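You operate a simulated robot arm through the tools that you are given. There is no shell and no other tool. Be economical: measure what you need, move in short steps, check, and stop when the job is done.

You run a simulated robot arm. Do the job below in one go: nothing can be reset, and whatever is moved stays where it is left.

JOB
Put the black box marked "supply" from the bay four of the wall bench on the bay one of the wall bench. Put the green tab display on the top of the papers table. Take the black gland and put it on the bay one of the wall bench. Take the blue shock tag on the bay three of the wall bench and put it away on the top of the former table. Put the link block labelled "LOW" from the bay one of the wall bench on top of the silver spare float there. Stack the orange head sensor labelled "250 g" from the bay one of the wall bench on top of the orange head sensor labelled "400 g". Put the 35 mm foam block from the worktop of the packing bench on the bay one of the wall bench and the 15 mm foam block on the top of the drying mat. Do these in any order. Set down upright: black box, green tab display.

Only the result counts: the job must be done as asked and must still hold three seconds after the hand-in. Knocking over, shifting, dropping, spilling or breaking anything else fails it.

ROBOT AND FRAMES
A 7-joint arm with a two-finger parallel gripper on a trunk, on a base that drives. Base frame: it is fixed to the floor where the robot stands at the start and does not move with it; the origin is under the middle of the robot, x ahead of it, y to its left, z up; the surface under the hand at the start is at about z = 800. Units: mm, rad, N and s.
With the tool pointing down near the work surface it reaches from about 400 to 900 mm from the robot's upright axis, wherever it stands. Its first joint turns from -0.297 to 2.199 rad. Places, roughly: bay one of the wall bench [800, -2800, 800]; black box [500, -250, 750]; black gland (3x3x4 cm) [900, -900, 800]; blue shock tag (5x2x8 cm) [500, -1100, 800]; foam block [750, -4750, 750]; green tab display [1000, -750, 750]; link block [750, -2500, 750]; orange head sensor [750, -2750, 750]; spare float [500, -3000, 750]; top of the drying mat (16x13 cm) [-1400, -4860, 760]; top of the former table [700, -6500, 800]; top of the papers table (34x24 cm) [-1000, 2980, 800]. Payload 1.57 kg.
The tool frame sits at the grasp point between the pads (the TCP): z along the fingers, y along the line on which they close. The tips reach 30 mm beyond it. The gripper opens to 80 mm. The fingers are 17 mm wide and 12 mm thick; the gripper's body (40 by 82 mm) begins 80 mm behind the TCP.
Orientation is that of the tool frame in the base frame, as [roll, pitch, yaw] about the fixed x, y, z axes, in that order (R = Rz(yaw) Ry(pitch) Rx(roll)). With the fingers straight down and closing along the base's y, the tool's x points along the base's -x, its y along +y and its z along -z.

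CONTROLS
- The arm moves only by the tool apply_moves. Its argument "deltas" is a list of rows, each a list of 7 numbers: the opening in per cent of the stroke, from 0 (shut) to 100 (fully open), then the shift along the tool's x, y, z in mm, then the turn, a rotation vector about the tool's x, y, z in rad. In form: [[fingers, x, y, z, ax, ay, az], ...]. A call has 1 to 20 rows; each row shifts and turns the commanded pose from where the row before left it, along the tool's axes as they then stand. Each row takes 0.2 s and may step no farther than 50 mm and 0.15 rad from the row before; otherwise, or with a gripper value out of range, the whole call is refused. Where a pose cannot be reached the arm comes as near as it can. A force on the tool above 40 N (or 10 N above the force at the start of the call, whichever is more), or a blocked arm, ends the call early, and 0.2 s more pass. The fingers move at their own pace (about 45 mm/s each) and stop on an object; they squeeze with about 34 N. The grip force told is the motor's: it shows also when the fingers shut on nothing. Time passes only in rows, and 0.2 s behind the last, so rows that do not move let the fingers close. The reply holds the time, the measured pose of the TCP, the force on the tool along the base axes, the opening and the grip force, in the units named above and with some noise, with the torque about the TCP (base axes, N m) and any sound that the robot's microphone picked up.
- Cameras (640 x 400 px; columns grow to the right, rows downward): "scene" is now at [15, -228.3, 1201.3]; the picture's right is [0.04, -1.00, 0.00], its down [-0.32, -0.01, -0.95] and it looks along [0.95, 0.03, -0.32] (base axes); focal length 248 px, centre (320, 200). "wrist" rides on the gripper at [72, -7, -122] in the tool frame; the picture's right is [0.09, 1.00, 0.00], its down [-0.84, 0.08, -0.54] and it looks along [-0.54, 0.05, 0.84] (tool axes); focal length 238 px, centre (320, 200).
- snapshot(camera): a new picture of that camera. The clock stands still meanwhile.
- move_column(by): slides the trunk up (or, below 0, down) by that many mm; the arm and the scene camera ride with it, the base frame stays. It gives what a move gives, with no picture.
- base_move(legs): drives the robot by 1 to 6 legs, each [ahead, left, turn to the left] in mm, mm and rad, along the robot's own axes; the way and the turn of a leg run together, so that a leg with both is an arc; at most 1500 mm and 3.142 rad a leg. The arm and the cameras ride along, it lands a little off, and it stops where it bumps. It gives what a move gives.
- head_to(pan, tilt): turns the head with the scene camera to pan (to the left, within 1.902 rad either way) and tilt (down, from -0.506 to 1.204), counted from straight ahead of the robot. It gives what a move gives.
- point_at(camera, pixels): for up to 12 pixels [column, row] of the newest picture of that camera ("zoom" is the newest enlarged one), the place [x, y, z] in the base frame of the surface seen there, good to about 3 mm. The clock stands still meanwhile.
- zoom(camera, box): a new picture of the part [left, top, right, bottom] of that camera's present view, enlarged. The clock stands still meanwhile.
- sign_off(): hands the job in; it is judged then, once.

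Work in short steps. Measure before you move; look again where a grasp or a placing could have gone wrong, and mend it. You have 322 turns and 190 pictures in all, those below and enlarged ones among them. Open the gripper and draw the arm clear of the work before you hand the job in, unless the task says otherwise; then end with one line.

The tools are called after "Emit:" as name(argument=value, ...) on one line, values as JSON. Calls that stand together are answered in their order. apply_moves: Moves the arm, as the interface text tells. Its arguments: {"type":"object","properties":{"deltas":{"type":"array","items":{"type":"array","items":{"type":"number"}}}},"required":["deltas"]} The other tools are called the same way: move_column (by) slides the trunk up or down; base_move (legs) drives the base; head_to (pan, tilt) turns the head that bears the scene camera; snapshot (camera) takes a picture; point_at (camera, pixels) gives the place of the surface under pixels of a picture; zoom (camera, box) takes an enlarged picture of a part of a camera's view; sign_off () hands the job in.

At the start:

```text
time: 0.0
tcp_pos: [589.8, -29.2, 1059.2]
tcp_rot: [3.141, 0.001, -3.14]
force: [-1.1, 0.2, -0.3]
torque: [0.03, 0.0, -0.03]
gripper_width: 80.2
gripper_force: 0.1
trunk travel left (down, up): [-550.0, 240.0]
robot x, y, heading: [0.8, 4.9, -0.0]
head pan, tilt: [0.035, 0.326]
```

scene: 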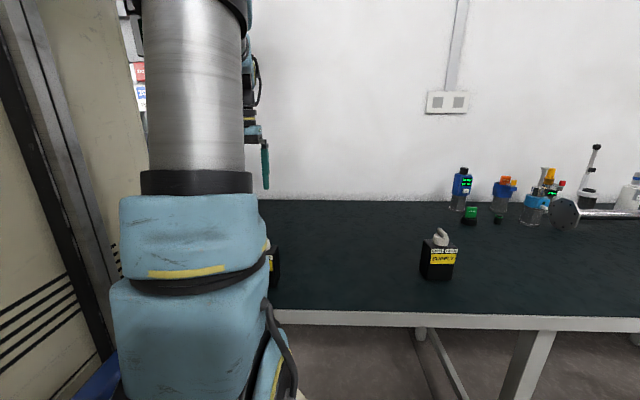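
wrist: 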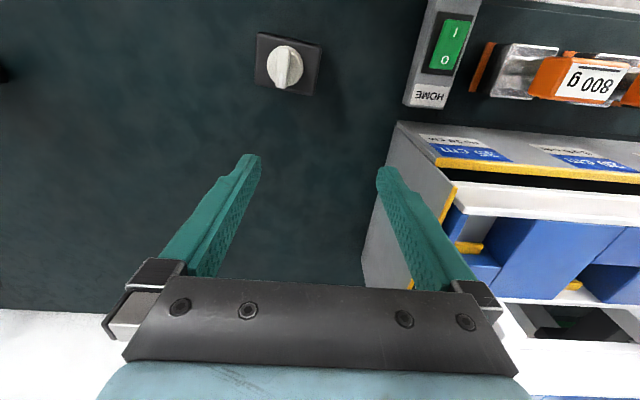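

The scene shows a black box near (438,260) and small items at right. I zoom on these to identify them.

Emit:
zoom(camera="scene", box=[400, 130, 640, 280])

Emit:
head_to(pan=-0.9, tilt=0.4)

Emit:
snapshot(camera="scene")

```text
2.67 times, centred on (520, 205) of scene
```

zoom: 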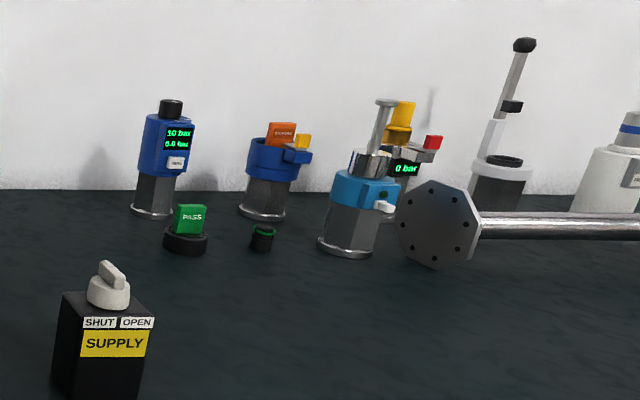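

```text
time: 1.2
tcp_pos: [590.3, -30.1, 1059.5]
tcp_rot: [3.141, 0.0, 3.141]
force: [0.1, 0.7, -0.1]
torque: [-0.01, -0.01, -0.03]
gripper_width: 80.0
gripper_force: 0.0
trunk travel left (down, up): [-550.0, 240.0]
robot x, y, heading: [-3.5, 0.1, 0.002]
head pan, tilt: [-0.901, 0.4]
```

```text
186 pictures are left
```

scene: 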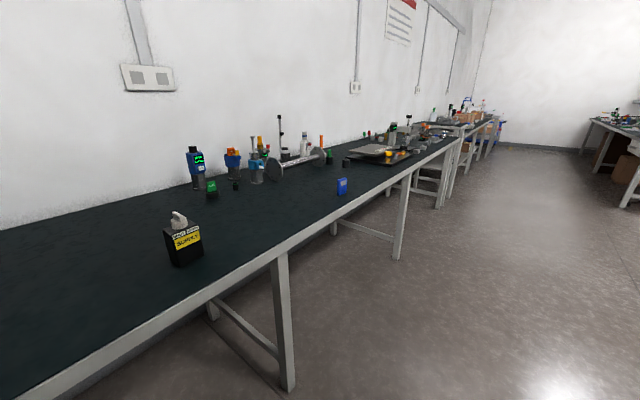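

The bench runs to the right: the box is at (185,243), the green tab at (211,188), the blue tag at (342,185). I zoom on the stretch and measure.

Emit:
zoom(camera="scene", box=[160, 100, 360, 225])

Emit:
zoom(camera="scene", box=[340, 80, 520, 192])

Emit:
point_at(camera="scene", pixels=[[180, 222], [185, 245], [211, 188], [236, 186], [342, 185], [345, 163], [330, 157], [300, 300], [540, 170], [388, 152]])

```text
3.20 times, centred on (260, 162) of scene
```

zoom: 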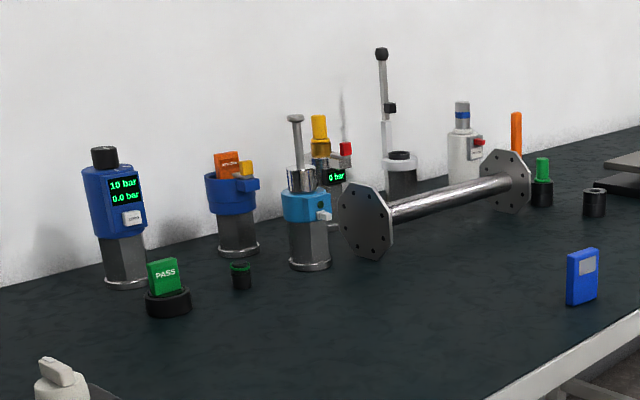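

```text
3.56 times, centred on (430, 136) of scene
```

zoom: 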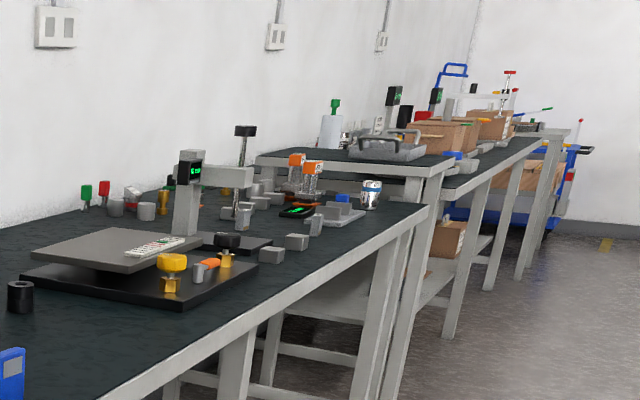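

```text
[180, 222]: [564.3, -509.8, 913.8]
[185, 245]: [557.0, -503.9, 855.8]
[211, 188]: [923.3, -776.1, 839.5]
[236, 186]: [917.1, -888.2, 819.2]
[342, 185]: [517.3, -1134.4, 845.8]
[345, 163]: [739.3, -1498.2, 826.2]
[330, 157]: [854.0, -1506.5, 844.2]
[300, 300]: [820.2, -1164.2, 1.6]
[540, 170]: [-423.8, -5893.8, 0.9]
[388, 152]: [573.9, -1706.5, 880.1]
```

The SUPPLY box is at about (557,-504). The wrist picture shows another knob box at (285,65); I measure it and look closer, also panning to find what's on the left.

Emit:
point_at(camera="wrist", pixels=[[285, 65], [265, 85], [100, 200], [440, 60], [590, 80], [420, 200], [300, 310]])

Emit:
head_to(pan=1.2, tilt=0.4)

Emit:
snapshot(camera="scene")

```text
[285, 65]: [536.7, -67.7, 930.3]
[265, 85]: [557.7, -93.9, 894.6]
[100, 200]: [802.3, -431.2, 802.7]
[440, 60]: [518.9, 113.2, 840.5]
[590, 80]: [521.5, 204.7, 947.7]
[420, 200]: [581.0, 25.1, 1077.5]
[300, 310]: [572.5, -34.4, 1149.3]
```

```text
time: 3.2
tcp_pos: [590.7, -29.3, 1058.2]
tcp_rot: [-3.139, 0.001, 3.142]
force: [-0.5, 0.0, 0.0]
torque: [0.02, -0.01, -0.01]
gripper_width: 80.2
gripper_force: 0.3
trunk travel left (down, up): [-550.0, 240.0]
robot x, y, heading: [-2.2, 2.8, -0.001]
head pan, tilt: [1.201, 0.4]
```

```text
183 pictures are left
```

scene: 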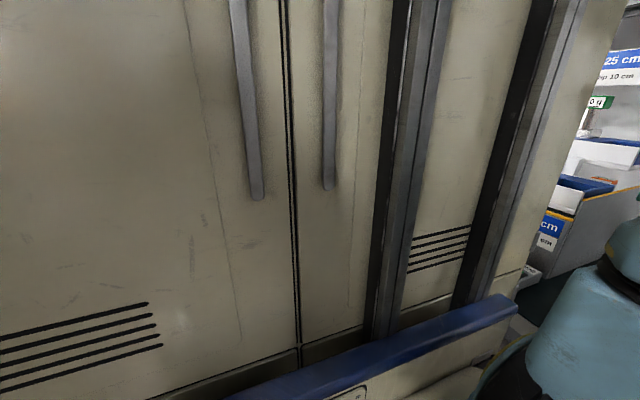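

A cabinet stands on the left. I measure how close it is.

Emit:
point_at(camera="scene", pixels=[[100, 200], [290, 200], [430, 100], [540, 100], [420, 340], [560, 210], [600, 75], [545, 275], [560, 330]])

Emit:
head_to(pan=-1.9, tilt=0.5)

Emit:
snapshot(camera="scene")

Emit:
head_to(pan=-0.2, tilt=0.9)

Emit:
snapshot(camera="scene")

```text
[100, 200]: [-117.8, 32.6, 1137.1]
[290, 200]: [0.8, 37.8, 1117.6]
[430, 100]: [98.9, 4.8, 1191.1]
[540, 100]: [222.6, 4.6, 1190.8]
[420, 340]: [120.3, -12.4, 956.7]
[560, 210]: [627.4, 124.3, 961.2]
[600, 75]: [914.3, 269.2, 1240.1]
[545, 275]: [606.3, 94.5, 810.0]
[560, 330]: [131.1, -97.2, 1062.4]
```

```text
time: 5.9
tcp_pos: [590.6, -31.2, 1060.1]
tcp_rot: [3.14, 0.0, -3.14]
force: [0.4, 0.3, 0.3]
torque: [0.0, -0.01, -0.01]
gripper_width: 80.1
gripper_force: 0.1
trunk travel left (down, up): [-550.0, 240.0]
robot x, y, heading: [1.4, -3.0, 0.005]
head pan, tilt: [-1.901, 0.499]
```

```text
182 pictures are left
```

scene: 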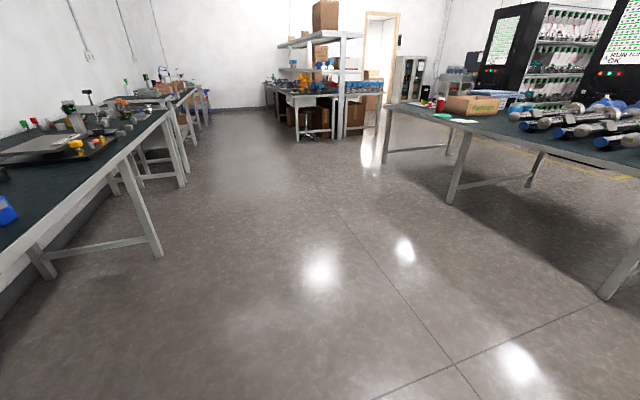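

```text
time: 7.6
tcp_pos: [591.3, -29.1, 1059.1]
tcp_rot: [3.141, -0.002, 3.141]
force: [0.5, 0.5, -0.2]
torque: [-0.01, -0.01, -0.02]
gripper_width: 79.9
gripper_force: 0.0
trunk travel left (down, up): [-550.0, 240.0]
robot x, y, heading: [-1.1, -3.4, -0.004]
head pan, tilt: [-0.201, 0.901]
```

```text
181 pictures are left
```

scene: 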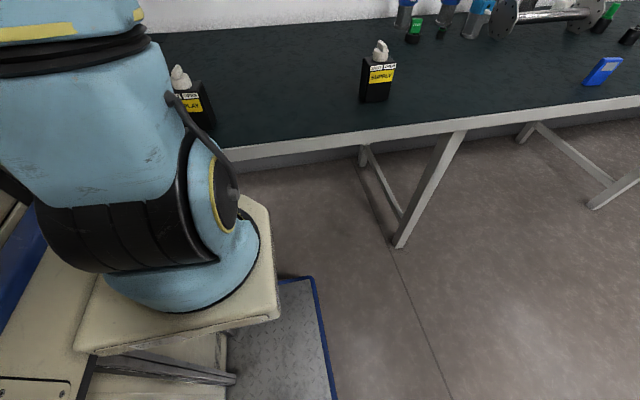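

The other box reads "...PLAY" so the SUPPLY one at (378,80) is the target. I check the label and the clearance of the base plate from the bench legs.

Emit:
zoom(camera="scene", box=[160, 20, 420, 182])

Emit:
point_at(camera="scene", pixels=[[315, 280], [330, 385], [400, 245], [260, 225], [255, 165], [300, 155], [450, 126], [380, 45], [378, 88], [190, 105], [277, 310], [370, 150]])

```text
2.46 times, centred on (290, 101) of scene
```

zoom: 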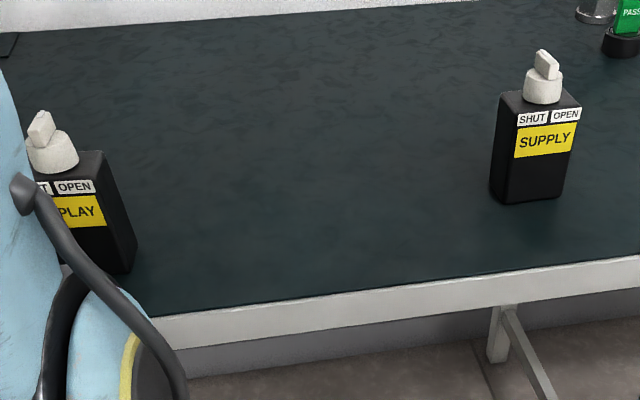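

```text
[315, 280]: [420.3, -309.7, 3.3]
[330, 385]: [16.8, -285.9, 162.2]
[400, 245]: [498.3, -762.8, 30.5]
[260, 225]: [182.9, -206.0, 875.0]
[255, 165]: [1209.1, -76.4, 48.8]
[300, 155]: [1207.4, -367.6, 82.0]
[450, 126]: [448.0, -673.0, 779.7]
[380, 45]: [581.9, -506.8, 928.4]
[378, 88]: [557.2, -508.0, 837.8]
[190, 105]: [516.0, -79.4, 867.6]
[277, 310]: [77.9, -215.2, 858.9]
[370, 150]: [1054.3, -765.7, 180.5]
```

Base plate clears the bench (front edge at x≈448). I drive 475 mm to the right so the hand is over the SUPPLY box at (557,-504), then look with the wrist camera.

Emit:
base_move(legs=[[0, -480, 0]])

Emit:
snapshot(camera="wrist")

Emit:
snapshot(camera="scene")

```text
time: 10.5
tcp_pos: [589.0, -510.8, 1058.5]
tcp_rot: [3.14, -0.001, -3.14]
force: [0.0, 1.0, -0.3]
torque: [0.03, 0.0, -0.03]
gripper_width: 80.1
gripper_force: 0.0
trunk travel left (down, up): [-550.0, 240.0]
robot x, y, heading: [-1.7, -478.0, -0.004]
head pan, tilt: [-0.201, 0.901]
```

```text
179 pictures are left
```

wrist: 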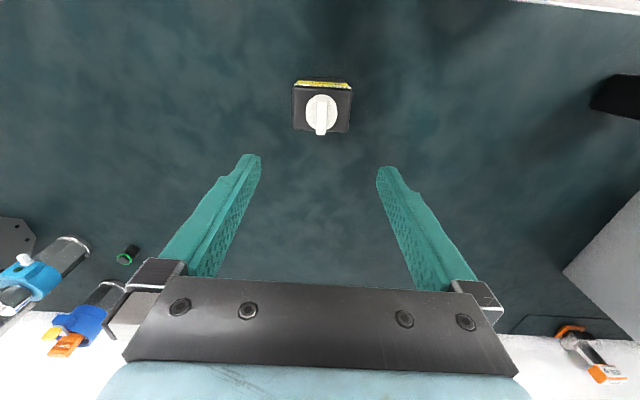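

```text
178 pictures are left
```

scene: 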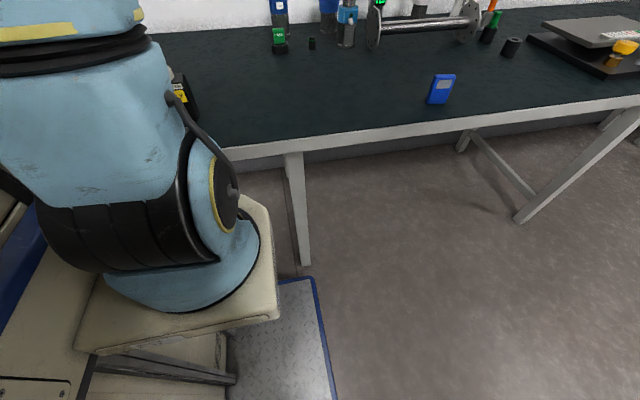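

The box top is at (322,107) in the wrist view. I measure its corners.

Emit:
zoom(camera="wrist", box=[260, 60, 388, 140])

Emit:
point_at(camera="wrist", pixels=[[298, 92], [346, 92], [297, 126], [346, 128], [321, 110], [321, 84], [300, 84], [345, 85]])

```text
5.00 times, centred on (324, 100) of wrist
```

zoom: 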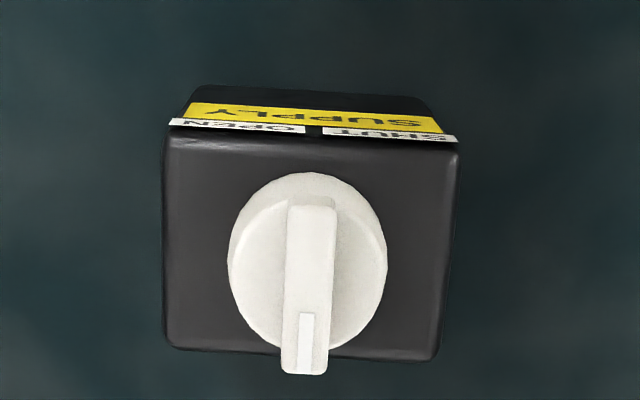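

```text
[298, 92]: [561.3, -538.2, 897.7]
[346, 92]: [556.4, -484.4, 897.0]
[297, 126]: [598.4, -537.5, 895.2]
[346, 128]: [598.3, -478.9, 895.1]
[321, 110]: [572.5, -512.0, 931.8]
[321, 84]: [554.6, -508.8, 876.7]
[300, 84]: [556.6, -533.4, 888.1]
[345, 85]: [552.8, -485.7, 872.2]
```

Box body spans x 556–600, y −540…−478, top 896, knob top ~935. I descend to z≈872 with the fingers straddling it in y, after aligning.

Emit:
apply_moves(deltas=[[100, 11, 1.5, 0, 0, 0, 0], [100, 0, 0, 40, 0, 0, 0], [100, 0, 0, 40, 0, 0, 0], [100, 0, 0, 40, 0, 0, 0], [100, 0, 0, 30, 0, 0, 0], [100, 0, 0, 0, 0, 0, 0]])

Emit:
snapshot(camera="wrist")

```text
time: 11.9
tcp_pos: [579.9, -506.9, 906.9]
tcp_rot: [-3.141, -0.001, -3.14]
force: [0.1, 0.1, 0.5]
torque: [-0.02, -0.01, -0.01]
gripper_width: 80.0
gripper_force: 0.0
trunk travel left (down, up): [-550.0, 240.0]
robot x, y, heading: [-5.0, -478.7, 0.001]
head pan, tilt: [-0.201, 0.901]
```

```text
176 pictures are left
```

wrist: 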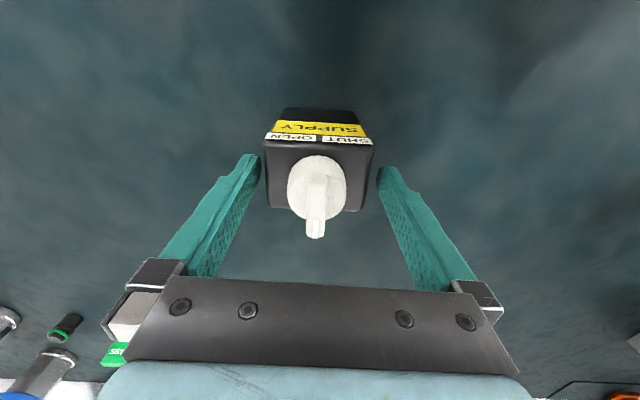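

The box sits between the fingers. I go down 34 mm and close.

Emit:
apply_moves(deltas=[[100, 0, 0, 34, 0, 0, 0], [100, 0, 0, 0, 0, 0, 0], [60, 0, 0, 0, 0, 0, 0], [0, 0, 0, 0, 0, 0, 0], [0, 0, 0, 0, 0, 0, 0], [0, 0, 0, 0, 0, 0, 0]])

Emit:
snapshot(camera="wrist")

```text
time: 13.3
tcp_pos: [581.2, -507.3, 874.7]
tcp_rot: [-3.141, 0.0, -3.141]
force: [-0.1, -0.8, -1.1]
torque: [-0.03, 0.01, 0.0]
gripper_width: 68.0
gripper_force: 34.0
trunk travel left (down, up): [-550.0, 240.0]
robot x, y, heading: [5.0, -481.7, 0.004]
head pan, tilt: [-0.201, 0.901]
```

```text
175 pictures are left
```

wrist: 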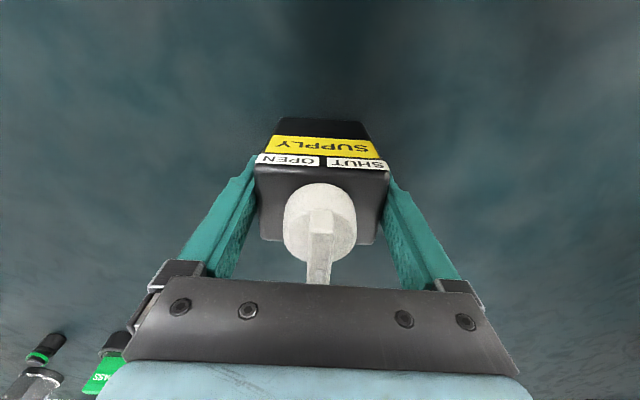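

Gripped at 68 mm. I lift with the arm and the trunk so the load clears everything on the bench, and look right along the bench.

Emit:
apply_moves(deltas=[[0, 0, 0, -20, 0, 0, 0], [0, 0, 0, -40, 0, 0, 0], [0, 0, 0, -40, 0, 0, 0], [0, 0, 0, -40, 0, 0, 0], [0, 0, 0, -40, 0, 0, 0]])

Emit:
move_column(by=200)

Emit:
head_to(pan=-1.3, tilt=0.45)

Emit:
snapshot(camera="scene")

```text
time: 14.5
tcp_pos: [578.1, -508.5, 1055.2]
tcp_rot: [3.141, -0.001, 3.141]
force: [0.6, 0.2, -2.2]
torque: [-0.06, 0.02, 0.01]
gripper_width: 68.2
gripper_force: 34.5
trunk travel left (down, up): [-550.0, 240.0]
robot x, y, heading: [2.1, -483.4, -0.003]
head pan, tilt: [-0.201, 0.901]
```

```text
time: 16.6
tcp_pos: [579.2, -507.7, 1253.8]
tcp_rot: [3.139, 0.001, 3.14]
force: [-0.4, 0.5, -2.2]
torque: [-0.01, 0.01, 0.01]
gripper_width: 67.9
gripper_force: 33.7
trunk travel left (down, up): [-750.0, 40.0]
robot x, y, heading: [-0.1, -479.4, 0.003]
head pan, tilt: [-0.201, 0.901]
```

```text
time: 18.0
tcp_pos: [579.9, -507.6, 1254.4]
tcp_rot: [-3.139, 0.0, 3.141]
force: [-0.4, -0.1, -2.1]
torque: [-0.03, 0.02, 0.0]
gripper_width: 68.0
gripper_force: 33.9
trunk travel left (down, up): [-750.0, 40.0]
robot x, y, heading: [-0.2, -478.8, -0.001]
head pan, tilt: [-1.3, 0.45]
```

```text
174 pictures are left
```

scene: 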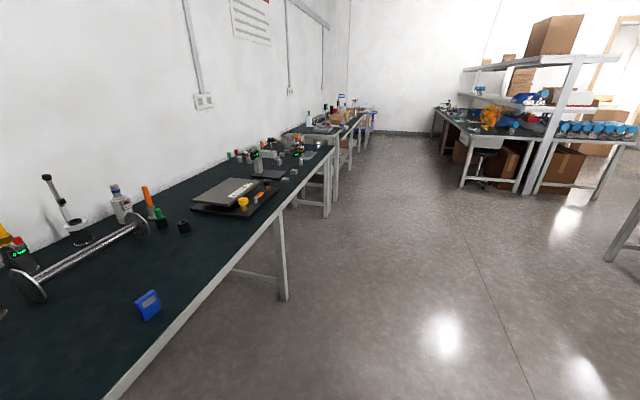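

The aisle is clear. I drive 1900 mm to the right along the bench with the load high.

Emit:
base_move(legs=[[0, -950, 0], [0, -950, 0]])

Emit:
head_to(pan=-0.4, tilt=0.75)

Emit:
snapshot(camera="scene")

```text
time: 27.5
tcp_pos: [591.7, -2399.5, 1254.8]
tcp_rot: [-3.142, 0.0, -3.13]
force: [0.3, 0.0, -3.0]
torque: [0.03, 0.02, -0.03]
gripper_width: 67.6
gripper_force: 33.8
trunk travel left (down, up): [-750.0, 40.0]
robot x, y, heading: [10.1, -2378.5, 0.008]
head pan, tilt: [-1.3, 0.45]
```

```text
time: 28.7
tcp_pos: [590.7, -2399.7, 1254.9]
tcp_rot: [-3.141, -0.001, -3.129]
force: [0.1, 0.1, -1.7]
torque: [0.02, -0.04, -0.02]
gripper_width: 67.9
gripper_force: 33.5
trunk travel left (down, up): [-750.0, 40.0]
robot x, y, heading: [11.2, -2381.6, 0.011]
head pan, tilt: [-0.4, 0.75]
```

```text
173 pictures are left
```

scene: 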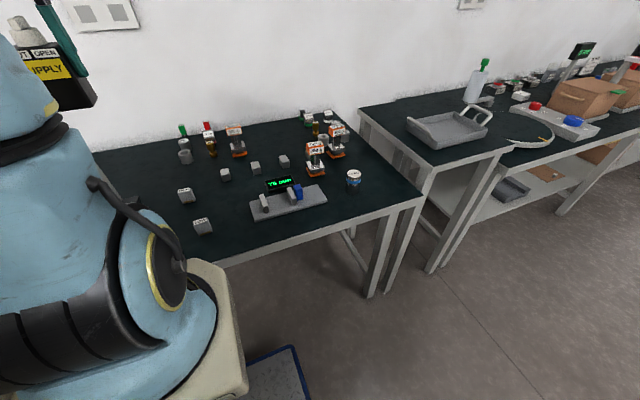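

The end bay with sensors, float and link blocks shows up here. I zoom on it for labels and free room.

Emit:
zoom(camera="scene", box=[140, 90, 400, 252])

Emit:
zoom(camera="scene", box=[270, 90, 380, 159])

Emit:
point_at(camera="scene", pixels=[[186, 192], [203, 223], [225, 172], [255, 166], [284, 159], [353, 175], [315, 150], [337, 132], [235, 132], [300, 205], [320, 205], [375, 205]])

```text
2.46 times, centred on (270, 171) of scene
```

zoom: 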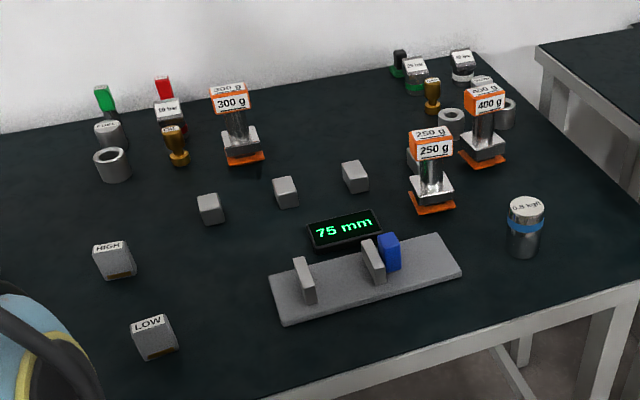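

```text
5.80 times, centred on (325, 124) of scene
```

zoom: 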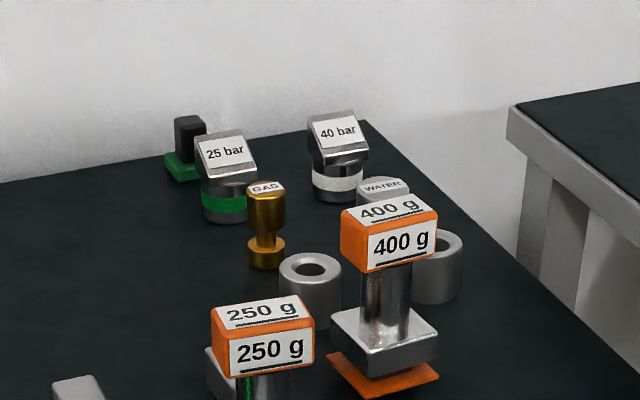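

```text
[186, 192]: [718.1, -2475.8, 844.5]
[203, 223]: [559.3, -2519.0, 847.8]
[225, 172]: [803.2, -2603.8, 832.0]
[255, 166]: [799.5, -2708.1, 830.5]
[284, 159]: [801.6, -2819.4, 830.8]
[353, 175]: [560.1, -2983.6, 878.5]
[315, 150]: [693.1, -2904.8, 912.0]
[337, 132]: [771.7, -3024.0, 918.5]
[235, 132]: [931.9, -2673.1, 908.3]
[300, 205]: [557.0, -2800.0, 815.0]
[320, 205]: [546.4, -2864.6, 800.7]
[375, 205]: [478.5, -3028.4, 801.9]
```

LOW block is at (550,-2515), float at (560,-2984), sensors 250 g and 400 g at (690,-2905) and (772,-3024). Free room for the box is at about (670,-2600). I drive 200 mm right and look.

Emit:
base_move(legs=[[0, -195, -0.008]])

Emit:
apply_moves(deltas=[[0, -40, 0, 0, 0, 0, 0], [0, -40, 0, 0, 0, 0, 0], [0, 0, 0, 0, 0, 0, 0]])

Emit:
snapshot(camera="wrist")

Emit:
snapshot(camera="scene")

```text
time: 30.2
tcp_pos: [592.2, -2595.7, 1254.6]
tcp_rot: [3.141, 0.0, -3.138]
force: [-0.5, 0.8, -2.6]
torque: [-0.02, 0.01, -0.02]
gripper_width: 67.8
gripper_force: 34.5
trunk travel left (down, up): [-750.0, 40.0]
robot x, y, heading: [12.4, -2572.6, -0.001]
head pan, tilt: [-0.4, 0.75]
```

```text
time: 31.1
tcp_pos: [670.8, -2596.7, 1255.5]
tcp_rot: [3.141, 0.001, -3.137]
force: [0.2, -0.3, -1.5]
torque: [-0.07, 0.02, 0.01]
gripper_width: 67.7
gripper_force: 34.2
trunk travel left (down, up): [-750.0, 40.0]
robot x, y, heading: [12.4, -2573.8, 0.002]
head pan, tilt: [-0.4, 0.75]
```

```text
170 pictures are left
```

wrist: 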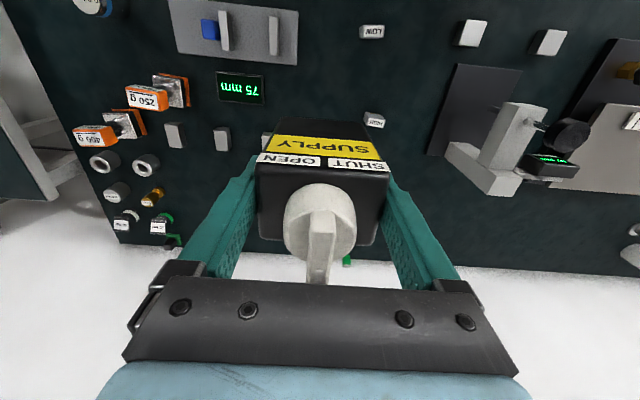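

```text
169 pictures are left
```

scene: 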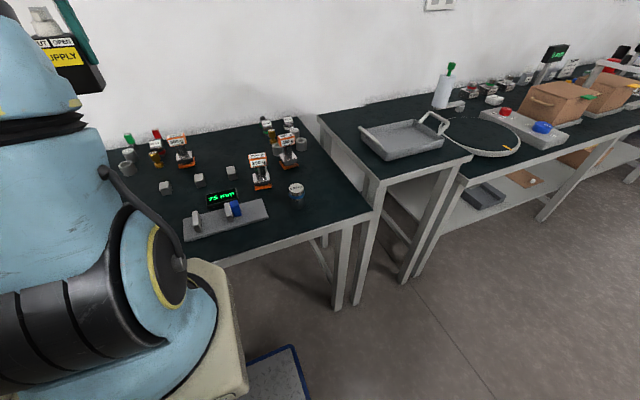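

The space below is free (nearest blocks at x≈800 and HIGH at y≈-2476). I lower with trunk and arm to just above the surface.

Emit:
move_column(by=-200)

Emit:
apply_moves(deltas=[[0, 0, 0, 40, 0, 0, 0], [0, 0, 0, 40, 0, 0, 0], [0, 0, 0, 40, 0, 0, 0], [0, 0, 0, 30, 0, 0, 0], [0, 0, 0, 10, 0, 0, 0], [0, 0, 0, 0, 0, 0, 0]])

Emit:
snapshot(camera="wrist")

```text
time: 33.2
tcp_pos: [670.6, -2596.1, 1054.4]
tcp_rot: [3.141, 0.0, -3.137]
force: [0.0, 0.3, -2.6]
torque: [-0.04, -0.02, -0.01]
gripper_width: 67.7
gripper_force: 34.1
trunk travel left (down, up): [-550.0, 240.0]
robot x, y, heading: [10.6, -2573.8, 0.002]
head pan, tilt: [-0.4, 0.75]
```

```text
time: 34.6
tcp_pos: [670.5, -2596.3, 894.3]
tcp_rot: [3.141, -0.001, -3.138]
force: [0.1, -0.4, -1.7]
torque: [-0.01, -0.05, 0.01]
gripper_width: 67.6
gripper_force: 33.6
trunk travel left (down, up): [-550.0, 240.0]
robot x, y, heading: [11.5, -2572.4, 0.002]
head pan, tilt: [-0.4, 0.75]
```

```text
168 pictures are left
```

wrist: 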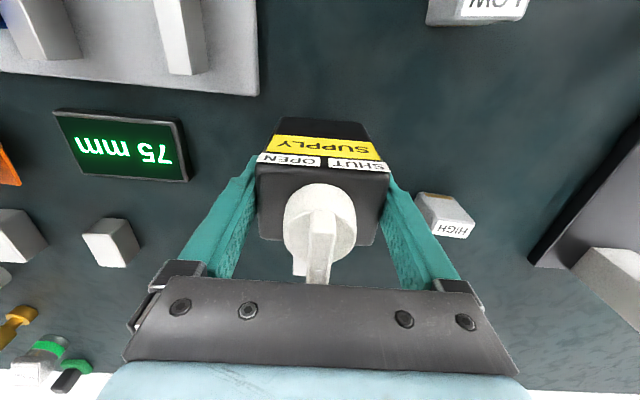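

Clear below. I descend the last ~20 mm in small steps, watching the force.

Emit:
apply_moves(deltas=[[0, 0, 0, 14, 0, 0, 0], [0, 0, 0, 3, 0, 0, 0], [0, 0, 0, 2, 0, 0, 0], [0, 0, 0, 1, 0, 0, 0], [0, 0, 0, 0, 0, 0, 0]])

```text
time: 35.8
tcp_pos: [670.4, -2597.2, 874.4]
tcp_rot: [-3.141, 0.001, -3.137]
force: [0.6, -1.0, -0.4]
torque: [0.02, 0.01, 0.02]
gripper_width: 67.8
gripper_force: 34.0
trunk travel left (down, up): [-550.0, 240.0]
robot x, y, heading: [13.3, -2572.6, 0.004]
head pan, tilt: [-0.4, 0.75]
```

The load force has vanished, so the box rests. I open and rise.

Emit:
apply_moves(deltas=[[90, 0, 0, 0, 0, 0, 0], [96, 0, 0, 0, 0, 0, 0], [96, 0, 0, 0, 0, 0, 0], [96, 0, 0, -30, 0, 0, 0], [96, 0, 0, -40, 0, 0, 0], [96, 0, 0, -40, 0, 0, 0], [96, 0, 0, -40, 0, 0, 0], [96, 0, 0, 0, 0, 0, 0]])

Emit:
snapshot(camera="wrist")

```text
time: 37.6
tcp_pos: [670.6, -2597.5, 1024.7]
tcp_rot: [-3.141, 0.0, -3.137]
force: [0.1, 0.8, -0.7]
torque: [0.0, 0.02, 0.01]
gripper_width: 76.9
gripper_force: 0.1
trunk travel left (down, up): [-550.0, 240.0]
robot x, y, heading: [11.6, -2574.4, 0.001]
head pan, tilt: [-0.4, 0.75]
```

```text
167 pictures are left
```

wrist: 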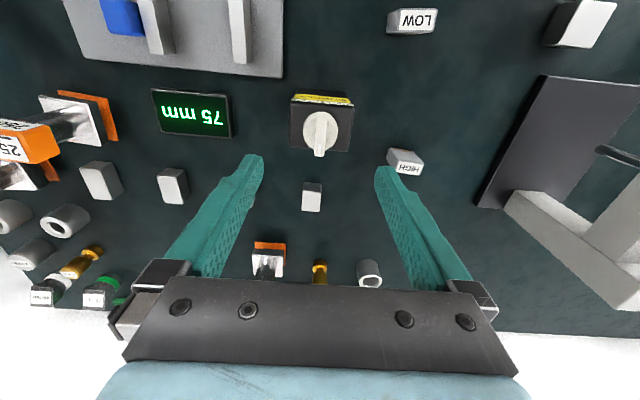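

The box stands upright. Next the LOW block at (413,20) in this view; I measure it and its surroundings.

Emit:
apply_moves(deltas=[[100, 40, 40, 0, 0, 0, 0], [100, 40, 30, 0, 0, 0, 0], [100, 10, 10, 0, 0, 0, 0], [100, 0, 0, 0, 0, 0, 0]])

Emit:
snapshot(camera="wrist")

```text
refused: row 1 steps farther than a row can; nothing moved
```

```text
166 pictures are left
```

wrist: 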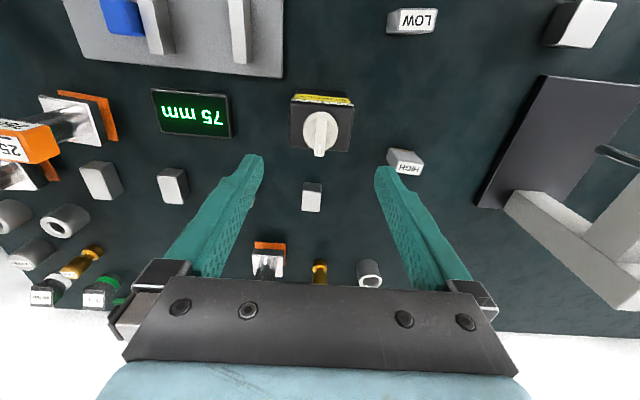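

The step was over 50 mm; I use smaller steps.

Emit:
apply_moves(deltas=[[100, 30, 30, 0, 0, 0, 0], [100, 30, 30, 0, 0, 0, 0], [100, 30, 20, 0, 0, 0, 0], [100, 0, 0, 0, 0, 0, 0]])

Emit:
snapshot(camera="wrist")

```text
time: 38.6
tcp_pos: [579.9, -2517.2, 1025.6]
tcp_rot: [3.141, 0.001, -3.139]
force: [-0.4, 0.2, -0.3]
torque: [-0.05, 0.0, 0.0]
gripper_width: 80.0
gripper_force: 0.2
trunk travel left (down, up): [-550.0, 240.0]
robot x, y, heading: [10.2, -2570.6, -0.001]
head pan, tilt: [-0.4, 0.75]
```

```text
165 pictures are left
```

wrist: 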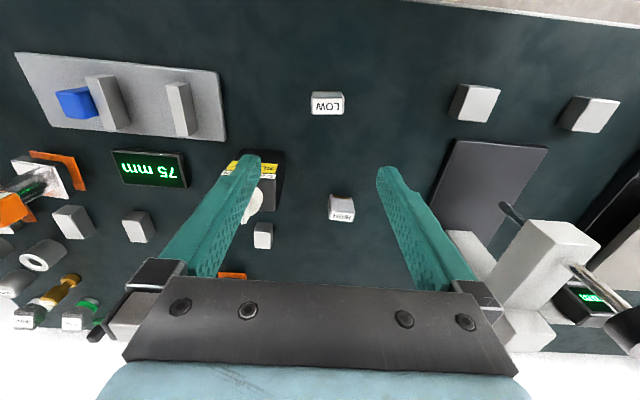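

LOW is at (327,103). I measure its corners.

Emit:
zoom(camera="wrist", box=[280, 70, 376, 130])

Emit:
point_at(camera="wrist", pixels=[[313, 95], [342, 95], [313, 111], [342, 113], [327, 102], [327, 93], [300, 110]])

```text
6.67 times, centred on (328, 100) of wrist
```

zoom: 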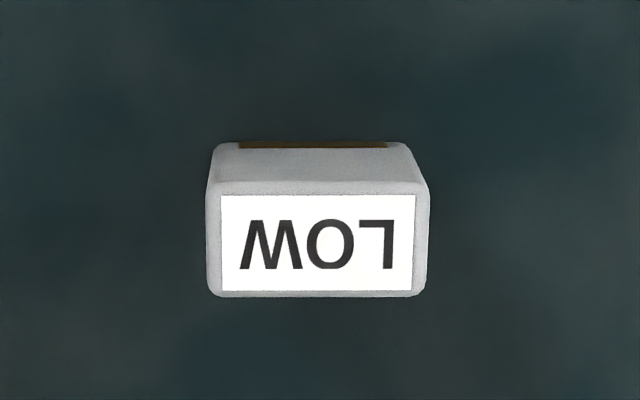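

```text
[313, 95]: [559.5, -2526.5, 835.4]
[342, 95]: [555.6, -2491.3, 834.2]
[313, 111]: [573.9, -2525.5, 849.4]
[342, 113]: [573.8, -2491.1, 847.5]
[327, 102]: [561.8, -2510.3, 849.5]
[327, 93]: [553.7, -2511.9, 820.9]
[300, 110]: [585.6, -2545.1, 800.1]
```

LOW spans x≈555–577, y −2528…−2488, top 849. I move over it, descend to z 842 and close.

Emit:
apply_moves(deltas=[[100, 14, 8, 0, 0, 0, 0], [100, 0, 0, 45, 0, 0, 0], [100, 0, 0, 45, 0, 0, 0], [100, 0, 0, 45, 0, 0, 0], [100, 0, 0, 40, 0, 0, 0], [100, 0, 0, 8, 0, 0, 0], [50, 0, 0, 0, 0, 0, 0], [20, 0, 0, 0, 0, 0, 0], [20, 0, 0, 0, 0, 0, 0], [20, 0, 0, 0, 0, 0, 0]])

Emit:
snapshot(camera="wrist")

```text
time: 40.8
tcp_pos: [567.6, -2509.7, 840.9]
tcp_rot: [-3.141, 0.001, -3.136]
force: [-0.4, 0.4, 0.0]
torque: [0.02, 0.02, 0.0]
gripper_width: 40.1
gripper_force: 27.1
trunk travel left (down, up): [-550.0, 240.0]
robot x, y, heading: [13.8, -2576.5, -0.001]
head pan, tilt: [-0.4, 0.75]
```

```text
163 pictures are left
```

wrist: 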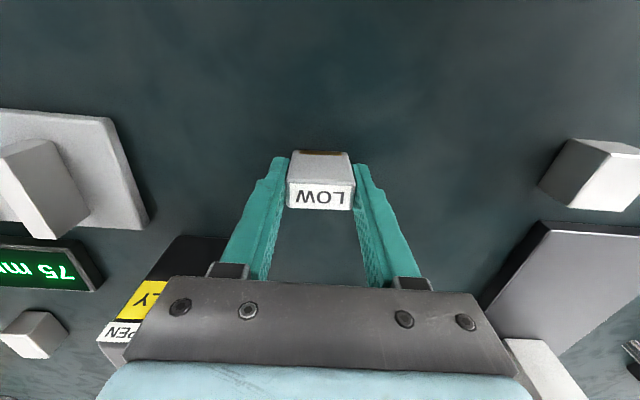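

Gripped at 40 mm. I lift and check the neighbouring bench's front edge before driving right.

Emit:
apply_moves(deltas=[[15, 0, 0, -20, 0, 0, 0], [15, 0, 0, -40, 0, 0, 0], [15, 0, 0, -40, 0, 0, 0], [15, 0, 0, -40, 0, 0, 0], [15, 0, 0, -40, 0, 0, 0]])

Emit:
head_to(pan=-0.7, tilt=0.7)

Emit:
snapshot(camera="scene")

```text
time: 42.0
tcp_pos: [567.3, -2509.7, 1021.8]
tcp_rot: [3.141, 0.0, -3.14]
force: [0.9, 0.2, -0.3]
torque: [0.01, 0.0, 0.01]
gripper_width: 39.7
gripper_force: 34.0
trunk travel left (down, up): [-550.0, 240.0]
robot x, y, heading: [17.2, -2575.9, 0.002]
head pan, tilt: [-0.4, 0.75]
```

```text
time: 42.8
tcp_pos: [567.2, -2508.6, 1021.6]
tcp_rot: [3.141, -0.001, -3.137]
force: [0.4, 0.0, -0.3]
torque: [0.0, -0.04, 0.06]
gripper_width: 39.3
gripper_force: 33.5
trunk travel left (down, up): [-550.0, 240.0]
robot x, y, heading: [12.7, -2572.3, 0.008]
head pan, tilt: [-0.7, 0.7]
```

```text
162 pictures are left
```

scene: 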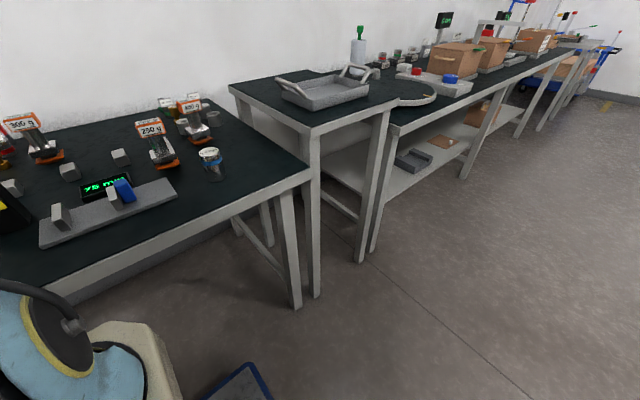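

Emit:
zoom(camera="scene", box=[100, 70, 260, 170])

Emit:
point_at(camera="scene", pixels=[[294, 305], [314, 297], [360, 262], [310, 128], [388, 112], [372, 250], [210, 156], [155, 130], [194, 107], [165, 165], [203, 140], [470, 75]])

```text
4.00 times, centred on (180, 120) of scene
```

zoom: 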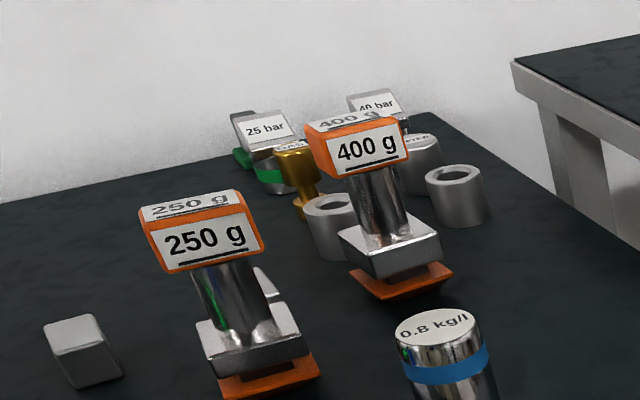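

```text
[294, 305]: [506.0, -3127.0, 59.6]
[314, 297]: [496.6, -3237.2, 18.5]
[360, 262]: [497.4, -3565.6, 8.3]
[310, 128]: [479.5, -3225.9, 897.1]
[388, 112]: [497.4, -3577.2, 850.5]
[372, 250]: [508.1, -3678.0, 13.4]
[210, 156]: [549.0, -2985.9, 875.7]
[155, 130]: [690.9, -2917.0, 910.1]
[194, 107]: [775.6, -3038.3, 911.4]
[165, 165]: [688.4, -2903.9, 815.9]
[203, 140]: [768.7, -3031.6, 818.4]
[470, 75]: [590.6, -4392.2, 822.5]
```

All bench legs line up at x≈500, so I drive 450 mm right toward the float at (560,-2985).

Emit:
base_move(legs=[[0, -450, 0]])

Emit:
snapshot(camera="wrist")

```text
time: 45.6
tcp_pos: [567.1, -2968.5, 1021.5]
tcp_rot: [3.142, -0.001, 3.14]
force: [0.1, -0.6, -0.7]
torque: [0.0, 0.0, 0.03]
gripper_width: 39.1
gripper_force: 34.0
trunk travel left (down, up): [-550.0, 240.0]
robot x, y, heading: [12.9, -3028.5, -0.001]
head pan, tilt: [-0.7, 0.7]
```

```text
160 pictures are left
```

wrist: 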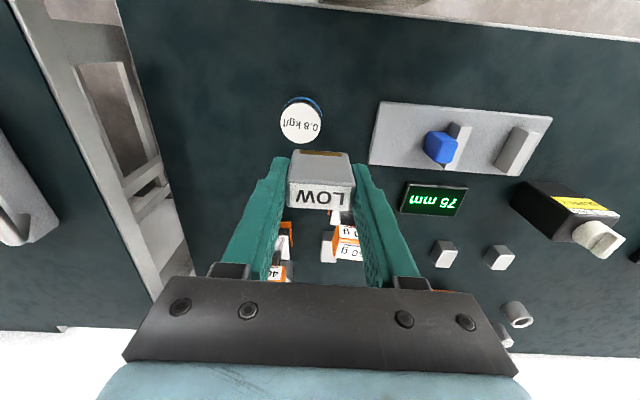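

The float top is at (301,123). I measure its rim.

Emit:
point_at(camera="wrist", pixels=[[301, 123], [284, 123], [318, 123], [301, 106], [301, 140], [301, 101]])

Emit:
zoom(camera="wrist", box=[240, 80, 400, 230])

```text
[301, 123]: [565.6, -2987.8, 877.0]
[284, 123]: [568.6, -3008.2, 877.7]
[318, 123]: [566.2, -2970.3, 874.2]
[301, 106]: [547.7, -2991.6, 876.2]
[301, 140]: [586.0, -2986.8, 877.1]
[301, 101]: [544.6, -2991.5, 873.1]
```

```text
2.67 times, centred on (320, 155) of wrist
```

zoom: 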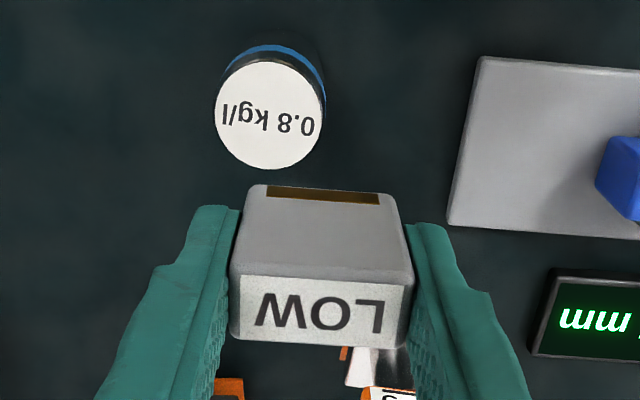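

Float centre (567,-2989), top 877. The block's bottom is ~41 mm below the TCP, so I go to TCP z≈925 above it first.

Emit:
apply_moves(deltas=[[15, 0, -20, 0, 0, 0, 0], [15, 0, 0, 40, 0, 0, 0], [15, 0, 0, 40, 0, 0, 0], [15, 0, 0, 15, 0, 0, 0], [15, 0, 0, 0, 0, 0, 0]])

Emit:
snapshot(camera="wrist")

Emit:
snapshot(camera="scene")

```text
time: 46.8
tcp_pos: [567.7, -2990.2, 926.4]
tcp_rot: [3.14, 0.0, 3.139]
force: [0.0, 1.0, -0.6]
torque: [0.02, -0.02, 0.04]
gripper_width: 39.1
gripper_force: 34.2
trunk travel left (down, up): [-550.0, 240.0]
robot x, y, heading: [9.4, -3026.9, -0.005]
head pan, tilt: [-0.7, 0.7]
```

```text
158 pictures are left
```

wrist: 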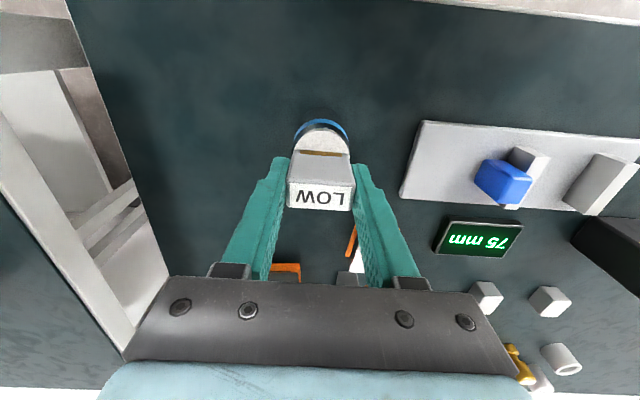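

```text
157 pictures are left
```

scene: 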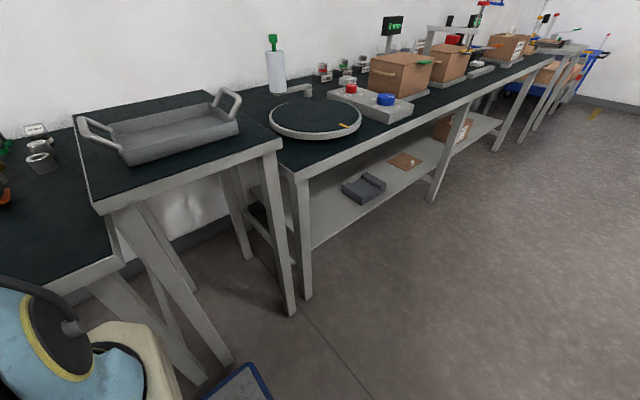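

The block is centred over the float. I lower in 1–2 mm steps.

Emit:
apply_moves(deltas=[[15, 0, 0, 4, 0, 0, 0], [15, 0, 0, 2, 0, 0, 0], [15, 0, 0, 1, 0, 0, 0], [15, 0, 0, 0, 0, 0, 0]])

```text
time: 47.8
tcp_pos: [566.5, -2988.7, 919.7]
tcp_rot: [-3.141, 0.001, 3.137]
force: [0.2, 0.0, -0.2]
torque: [-0.03, 0.0, 0.0]
gripper_width: 39.3
gripper_force: 34.0
trunk travel left (down, up): [-550.0, 240.0]
robot x, y, heading: [13.5, -3025.0, -0.007]
head pan, tilt: [-0.7, 0.7]
```

Emit:
apply_moves(deltas=[[15, 0, 0, 1, 0, 0, 0], [15, 0, 0, 0, 0, 0, 0]])

Emit:
zoom(camera="wrist", box=[260, 100, 380, 220])

```text
time: 48.4
tcp_pos: [566.7, -2990.1, 918.7]
tcp_rot: [3.141, 0.001, 3.137]
force: [0.2, -0.2, -0.5]
torque: [-0.01, -0.02, -0.01]
gripper_width: 39.0
gripper_force: 34.3
trunk travel left (down, up): [-550.0, 240.0]
robot x, y, heading: [12.5, -3027.3, -0.002]
head pan, tilt: [-0.7, 0.7]
```

```text
3.33 times, centred on (320, 160) of wrist
```

zoom: 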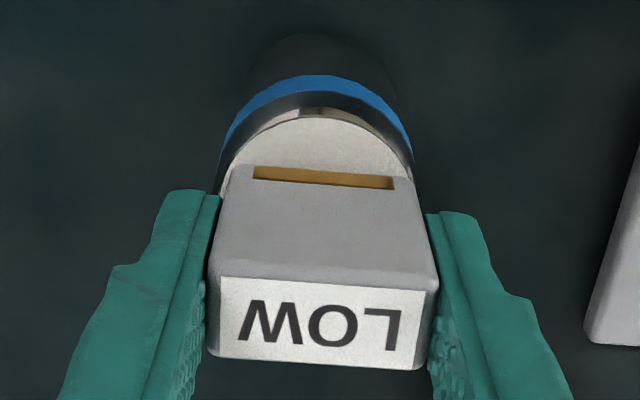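

No clear contact yet; I go on 1 mm at a time.

Emit:
apply_moves(deltas=[[15, 0, 0, 1, 0, 0, 0], [15, 0, 0, 0, 0, 0, 0]])

Emit:
apply_moves(deltas=[[15, 0, 0, 1, 0, 0, 0], [15, 0, 0, 0, 0, 0, 0]])

```text
time: 49.0
tcp_pos: [567.0, -2988.5, 917.7]
tcp_rot: [3.14, 0.0, 3.139]
force: [0.0, 0.3, 0.3]
torque: [-0.02, -0.04, 0.01]
gripper_width: 39.3
gripper_force: 34.0
trunk travel left (down, up): [-550.0, 240.0]
robot x, y, heading: [10.8, -3025.3, -0.004]
head pan, tilt: [-0.7, 0.7]
```

```text
time: 49.6
tcp_pos: [567.5, -2988.8, 917.7]
tcp_rot: [-3.141, 0.001, 3.139]
force: [0.1, -0.1, -0.8]
torque: [0.0, -0.03, -0.03]
gripper_width: 39.1
gripper_force: 33.9
trunk travel left (down, up): [-550.0, 240.0]
robot x, y, heading: [12.6, -3028.2, -0.005]
head pan, tilt: [-0.7, 0.7]
```

Emit:
apply_moves(deltas=[[15, 0, 0, 1, 0, 0, 0], [15, 0, 0, 0, 0, 0, 0]])

Emit:
apply_moves(deltas=[[15, 0, 0, 1, 0, 0, 0], [15, 0, 0, 0, 0, 0, 0]])

```text
time: 50.2
tcp_pos: [566.7, -2988.3, 916.0]
tcp_rot: [-3.14, 0.0, 3.136]
force: [-0.8, -0.4, 4.4]
torque: [-0.11, 0.05, 0.04]
gripper_width: 39.3
gripper_force: 34.4
trunk travel left (down, up): [-550.0, 240.0]
robot x, y, heading: [12.9, -3027.3, -0.001]
head pan, tilt: [-0.7, 0.7]
```

```text
time: 50.8
tcp_pos: [565.9, -2987.8, 915.5]
tcp_rot: [-3.141, 0.002, 3.137]
force: [-0.6, -0.3, 19.3]
torque: [-0.04, 0.06, 0.0]
gripper_width: 39.5
gripper_force: 34.5
trunk travel left (down, up): [-550.0, 240.0]
robot x, y, heading: [13.7, -3027.5, -0.006]
head pan, tilt: [-0.7, 0.7]
```

Contact at ≈916. I relieve 1 mm, open and rise, then check.

Emit:
apply_moves(deltas=[[15, 0, 0, -1, 0, 0, 0], [65, 0, 0, 0, 0, 0, 0], [80, 0, 0, 0, 0, 0, 0], [90, 0, 0, 0, 0, 0, 0], [90, 0, 0, -20, 0, 0, 0], [90, 0, 0, -40, 0, 0, 0], [90, 0, 0, -40, 0, 0, 0], [90, 0, 0, -20, 0, 0, 0], [90, 0, 0, 0, 0, 0, 0]])

Emit:
snapshot(camera="wrist")

```text
time: 52.8
tcp_pos: [566.5, -2987.4, 1037.4]
tcp_rot: [-3.141, -0.001, 3.139]
force: [-0.9, 0.0, 0.1]
torque: [0.03, -0.02, 0.0]
gripper_width: 72.1
gripper_force: 0.0
trunk travel left (down, up): [-550.0, 240.0]
robot x, y, heading: [13.4, -3026.5, -0.003]
head pan, tilt: [-0.7, 0.7]
```

```text
155 pictures are left
```

wrist: 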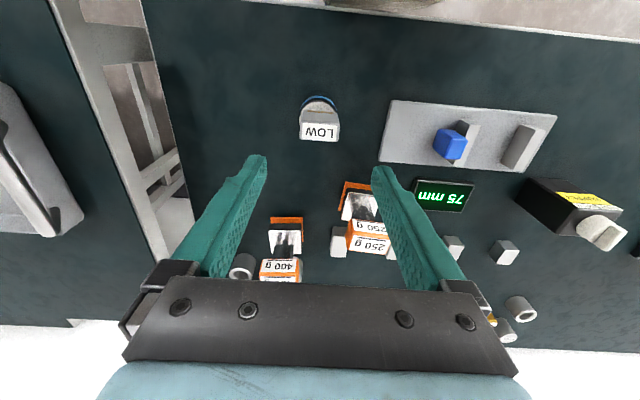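

LOW rests on the float. Next I move over the 250 g sensor at about (690,-2907), staying high.

Emit:
apply_moves(deltas=[[90, 0, 0, -40, 0, 0, 0], [90, -30, 30, 0, 0, 0, 0], [90, -30, 30, 0, 0, 0, 0], [90, -30, 20, 0, 0, 0, 0], [90, -30, 0, 0, 0, 0, 0], [90, 0, 0, 0, 0, 0, 0]])

Emit:
snapshot(camera="wrist")

```text
time: 54.2
tcp_pos: [687.7, -2909.3, 1078.1]
tcp_rot: [3.14, -0.001, 3.137]
force: [-1.4, -0.9, 0.6]
torque: [0.01, -0.02, -0.01]
gripper_width: 71.8
gripper_force: 0.0
trunk travel left (down, up): [-550.0, 240.0]
robot x, y, heading: [11.3, -3024.9, -0.001]
head pan, tilt: [-0.7, 0.7]
```

```text
154 pictures are left
```

wrist: 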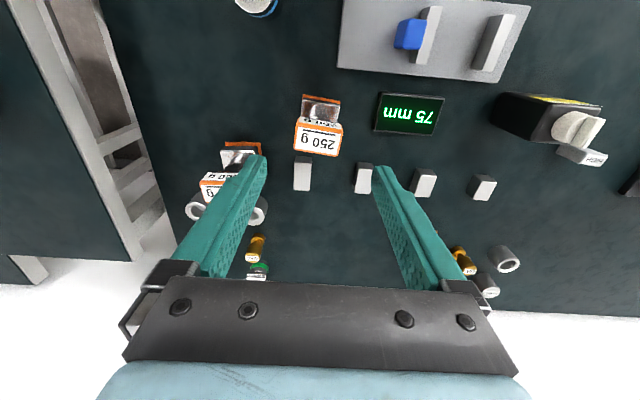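

The 250 g sensor is at (320,130). I zoom and measure head and base.

Emit:
zoom(camera="wrist", box=[180, 80, 380, 205])

Emit:
point_at(camera="wrist", pixels=[[296, 120], [342, 124], [295, 150], [340, 155], [319, 140], [304, 97], [340, 100], [318, 122], [320, 108], [303, 170], [304, 186]])

```text
3.20 times, centred on (280, 142) of wrist
```

zoom: 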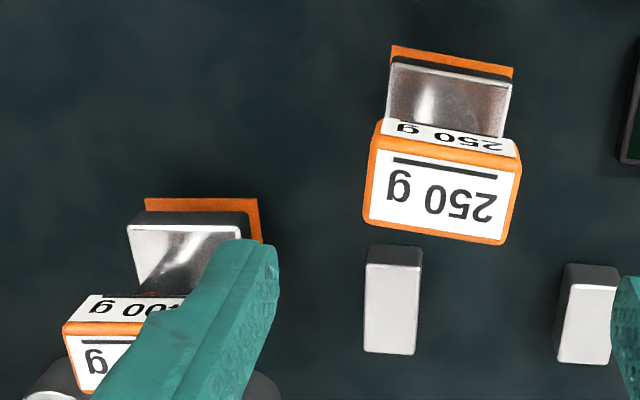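

```text
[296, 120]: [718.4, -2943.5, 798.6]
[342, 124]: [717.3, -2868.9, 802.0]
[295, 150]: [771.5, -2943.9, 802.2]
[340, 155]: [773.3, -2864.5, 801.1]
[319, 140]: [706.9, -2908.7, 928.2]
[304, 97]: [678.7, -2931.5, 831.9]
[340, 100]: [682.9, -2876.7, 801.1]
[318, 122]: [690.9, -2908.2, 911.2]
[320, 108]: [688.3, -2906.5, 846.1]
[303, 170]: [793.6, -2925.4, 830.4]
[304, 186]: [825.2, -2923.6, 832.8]
```

I measure more exactly on the enlarged picture.

Emit:
point_at(camera="zoom", pixels=[[375, 150], [515, 165], [370, 215], [500, 236], [385, 180], [505, 190], [440, 145], [392, 62], [508, 80], [395, 52], [508, 70], [445, 90]])

```text
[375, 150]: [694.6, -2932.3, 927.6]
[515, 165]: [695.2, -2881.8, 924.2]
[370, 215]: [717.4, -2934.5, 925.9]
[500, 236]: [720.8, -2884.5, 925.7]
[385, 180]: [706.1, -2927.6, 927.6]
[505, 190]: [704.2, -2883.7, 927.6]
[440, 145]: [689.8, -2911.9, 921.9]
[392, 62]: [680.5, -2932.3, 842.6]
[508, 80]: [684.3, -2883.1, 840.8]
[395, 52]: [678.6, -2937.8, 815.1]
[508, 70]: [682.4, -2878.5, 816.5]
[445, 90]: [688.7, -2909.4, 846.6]
```

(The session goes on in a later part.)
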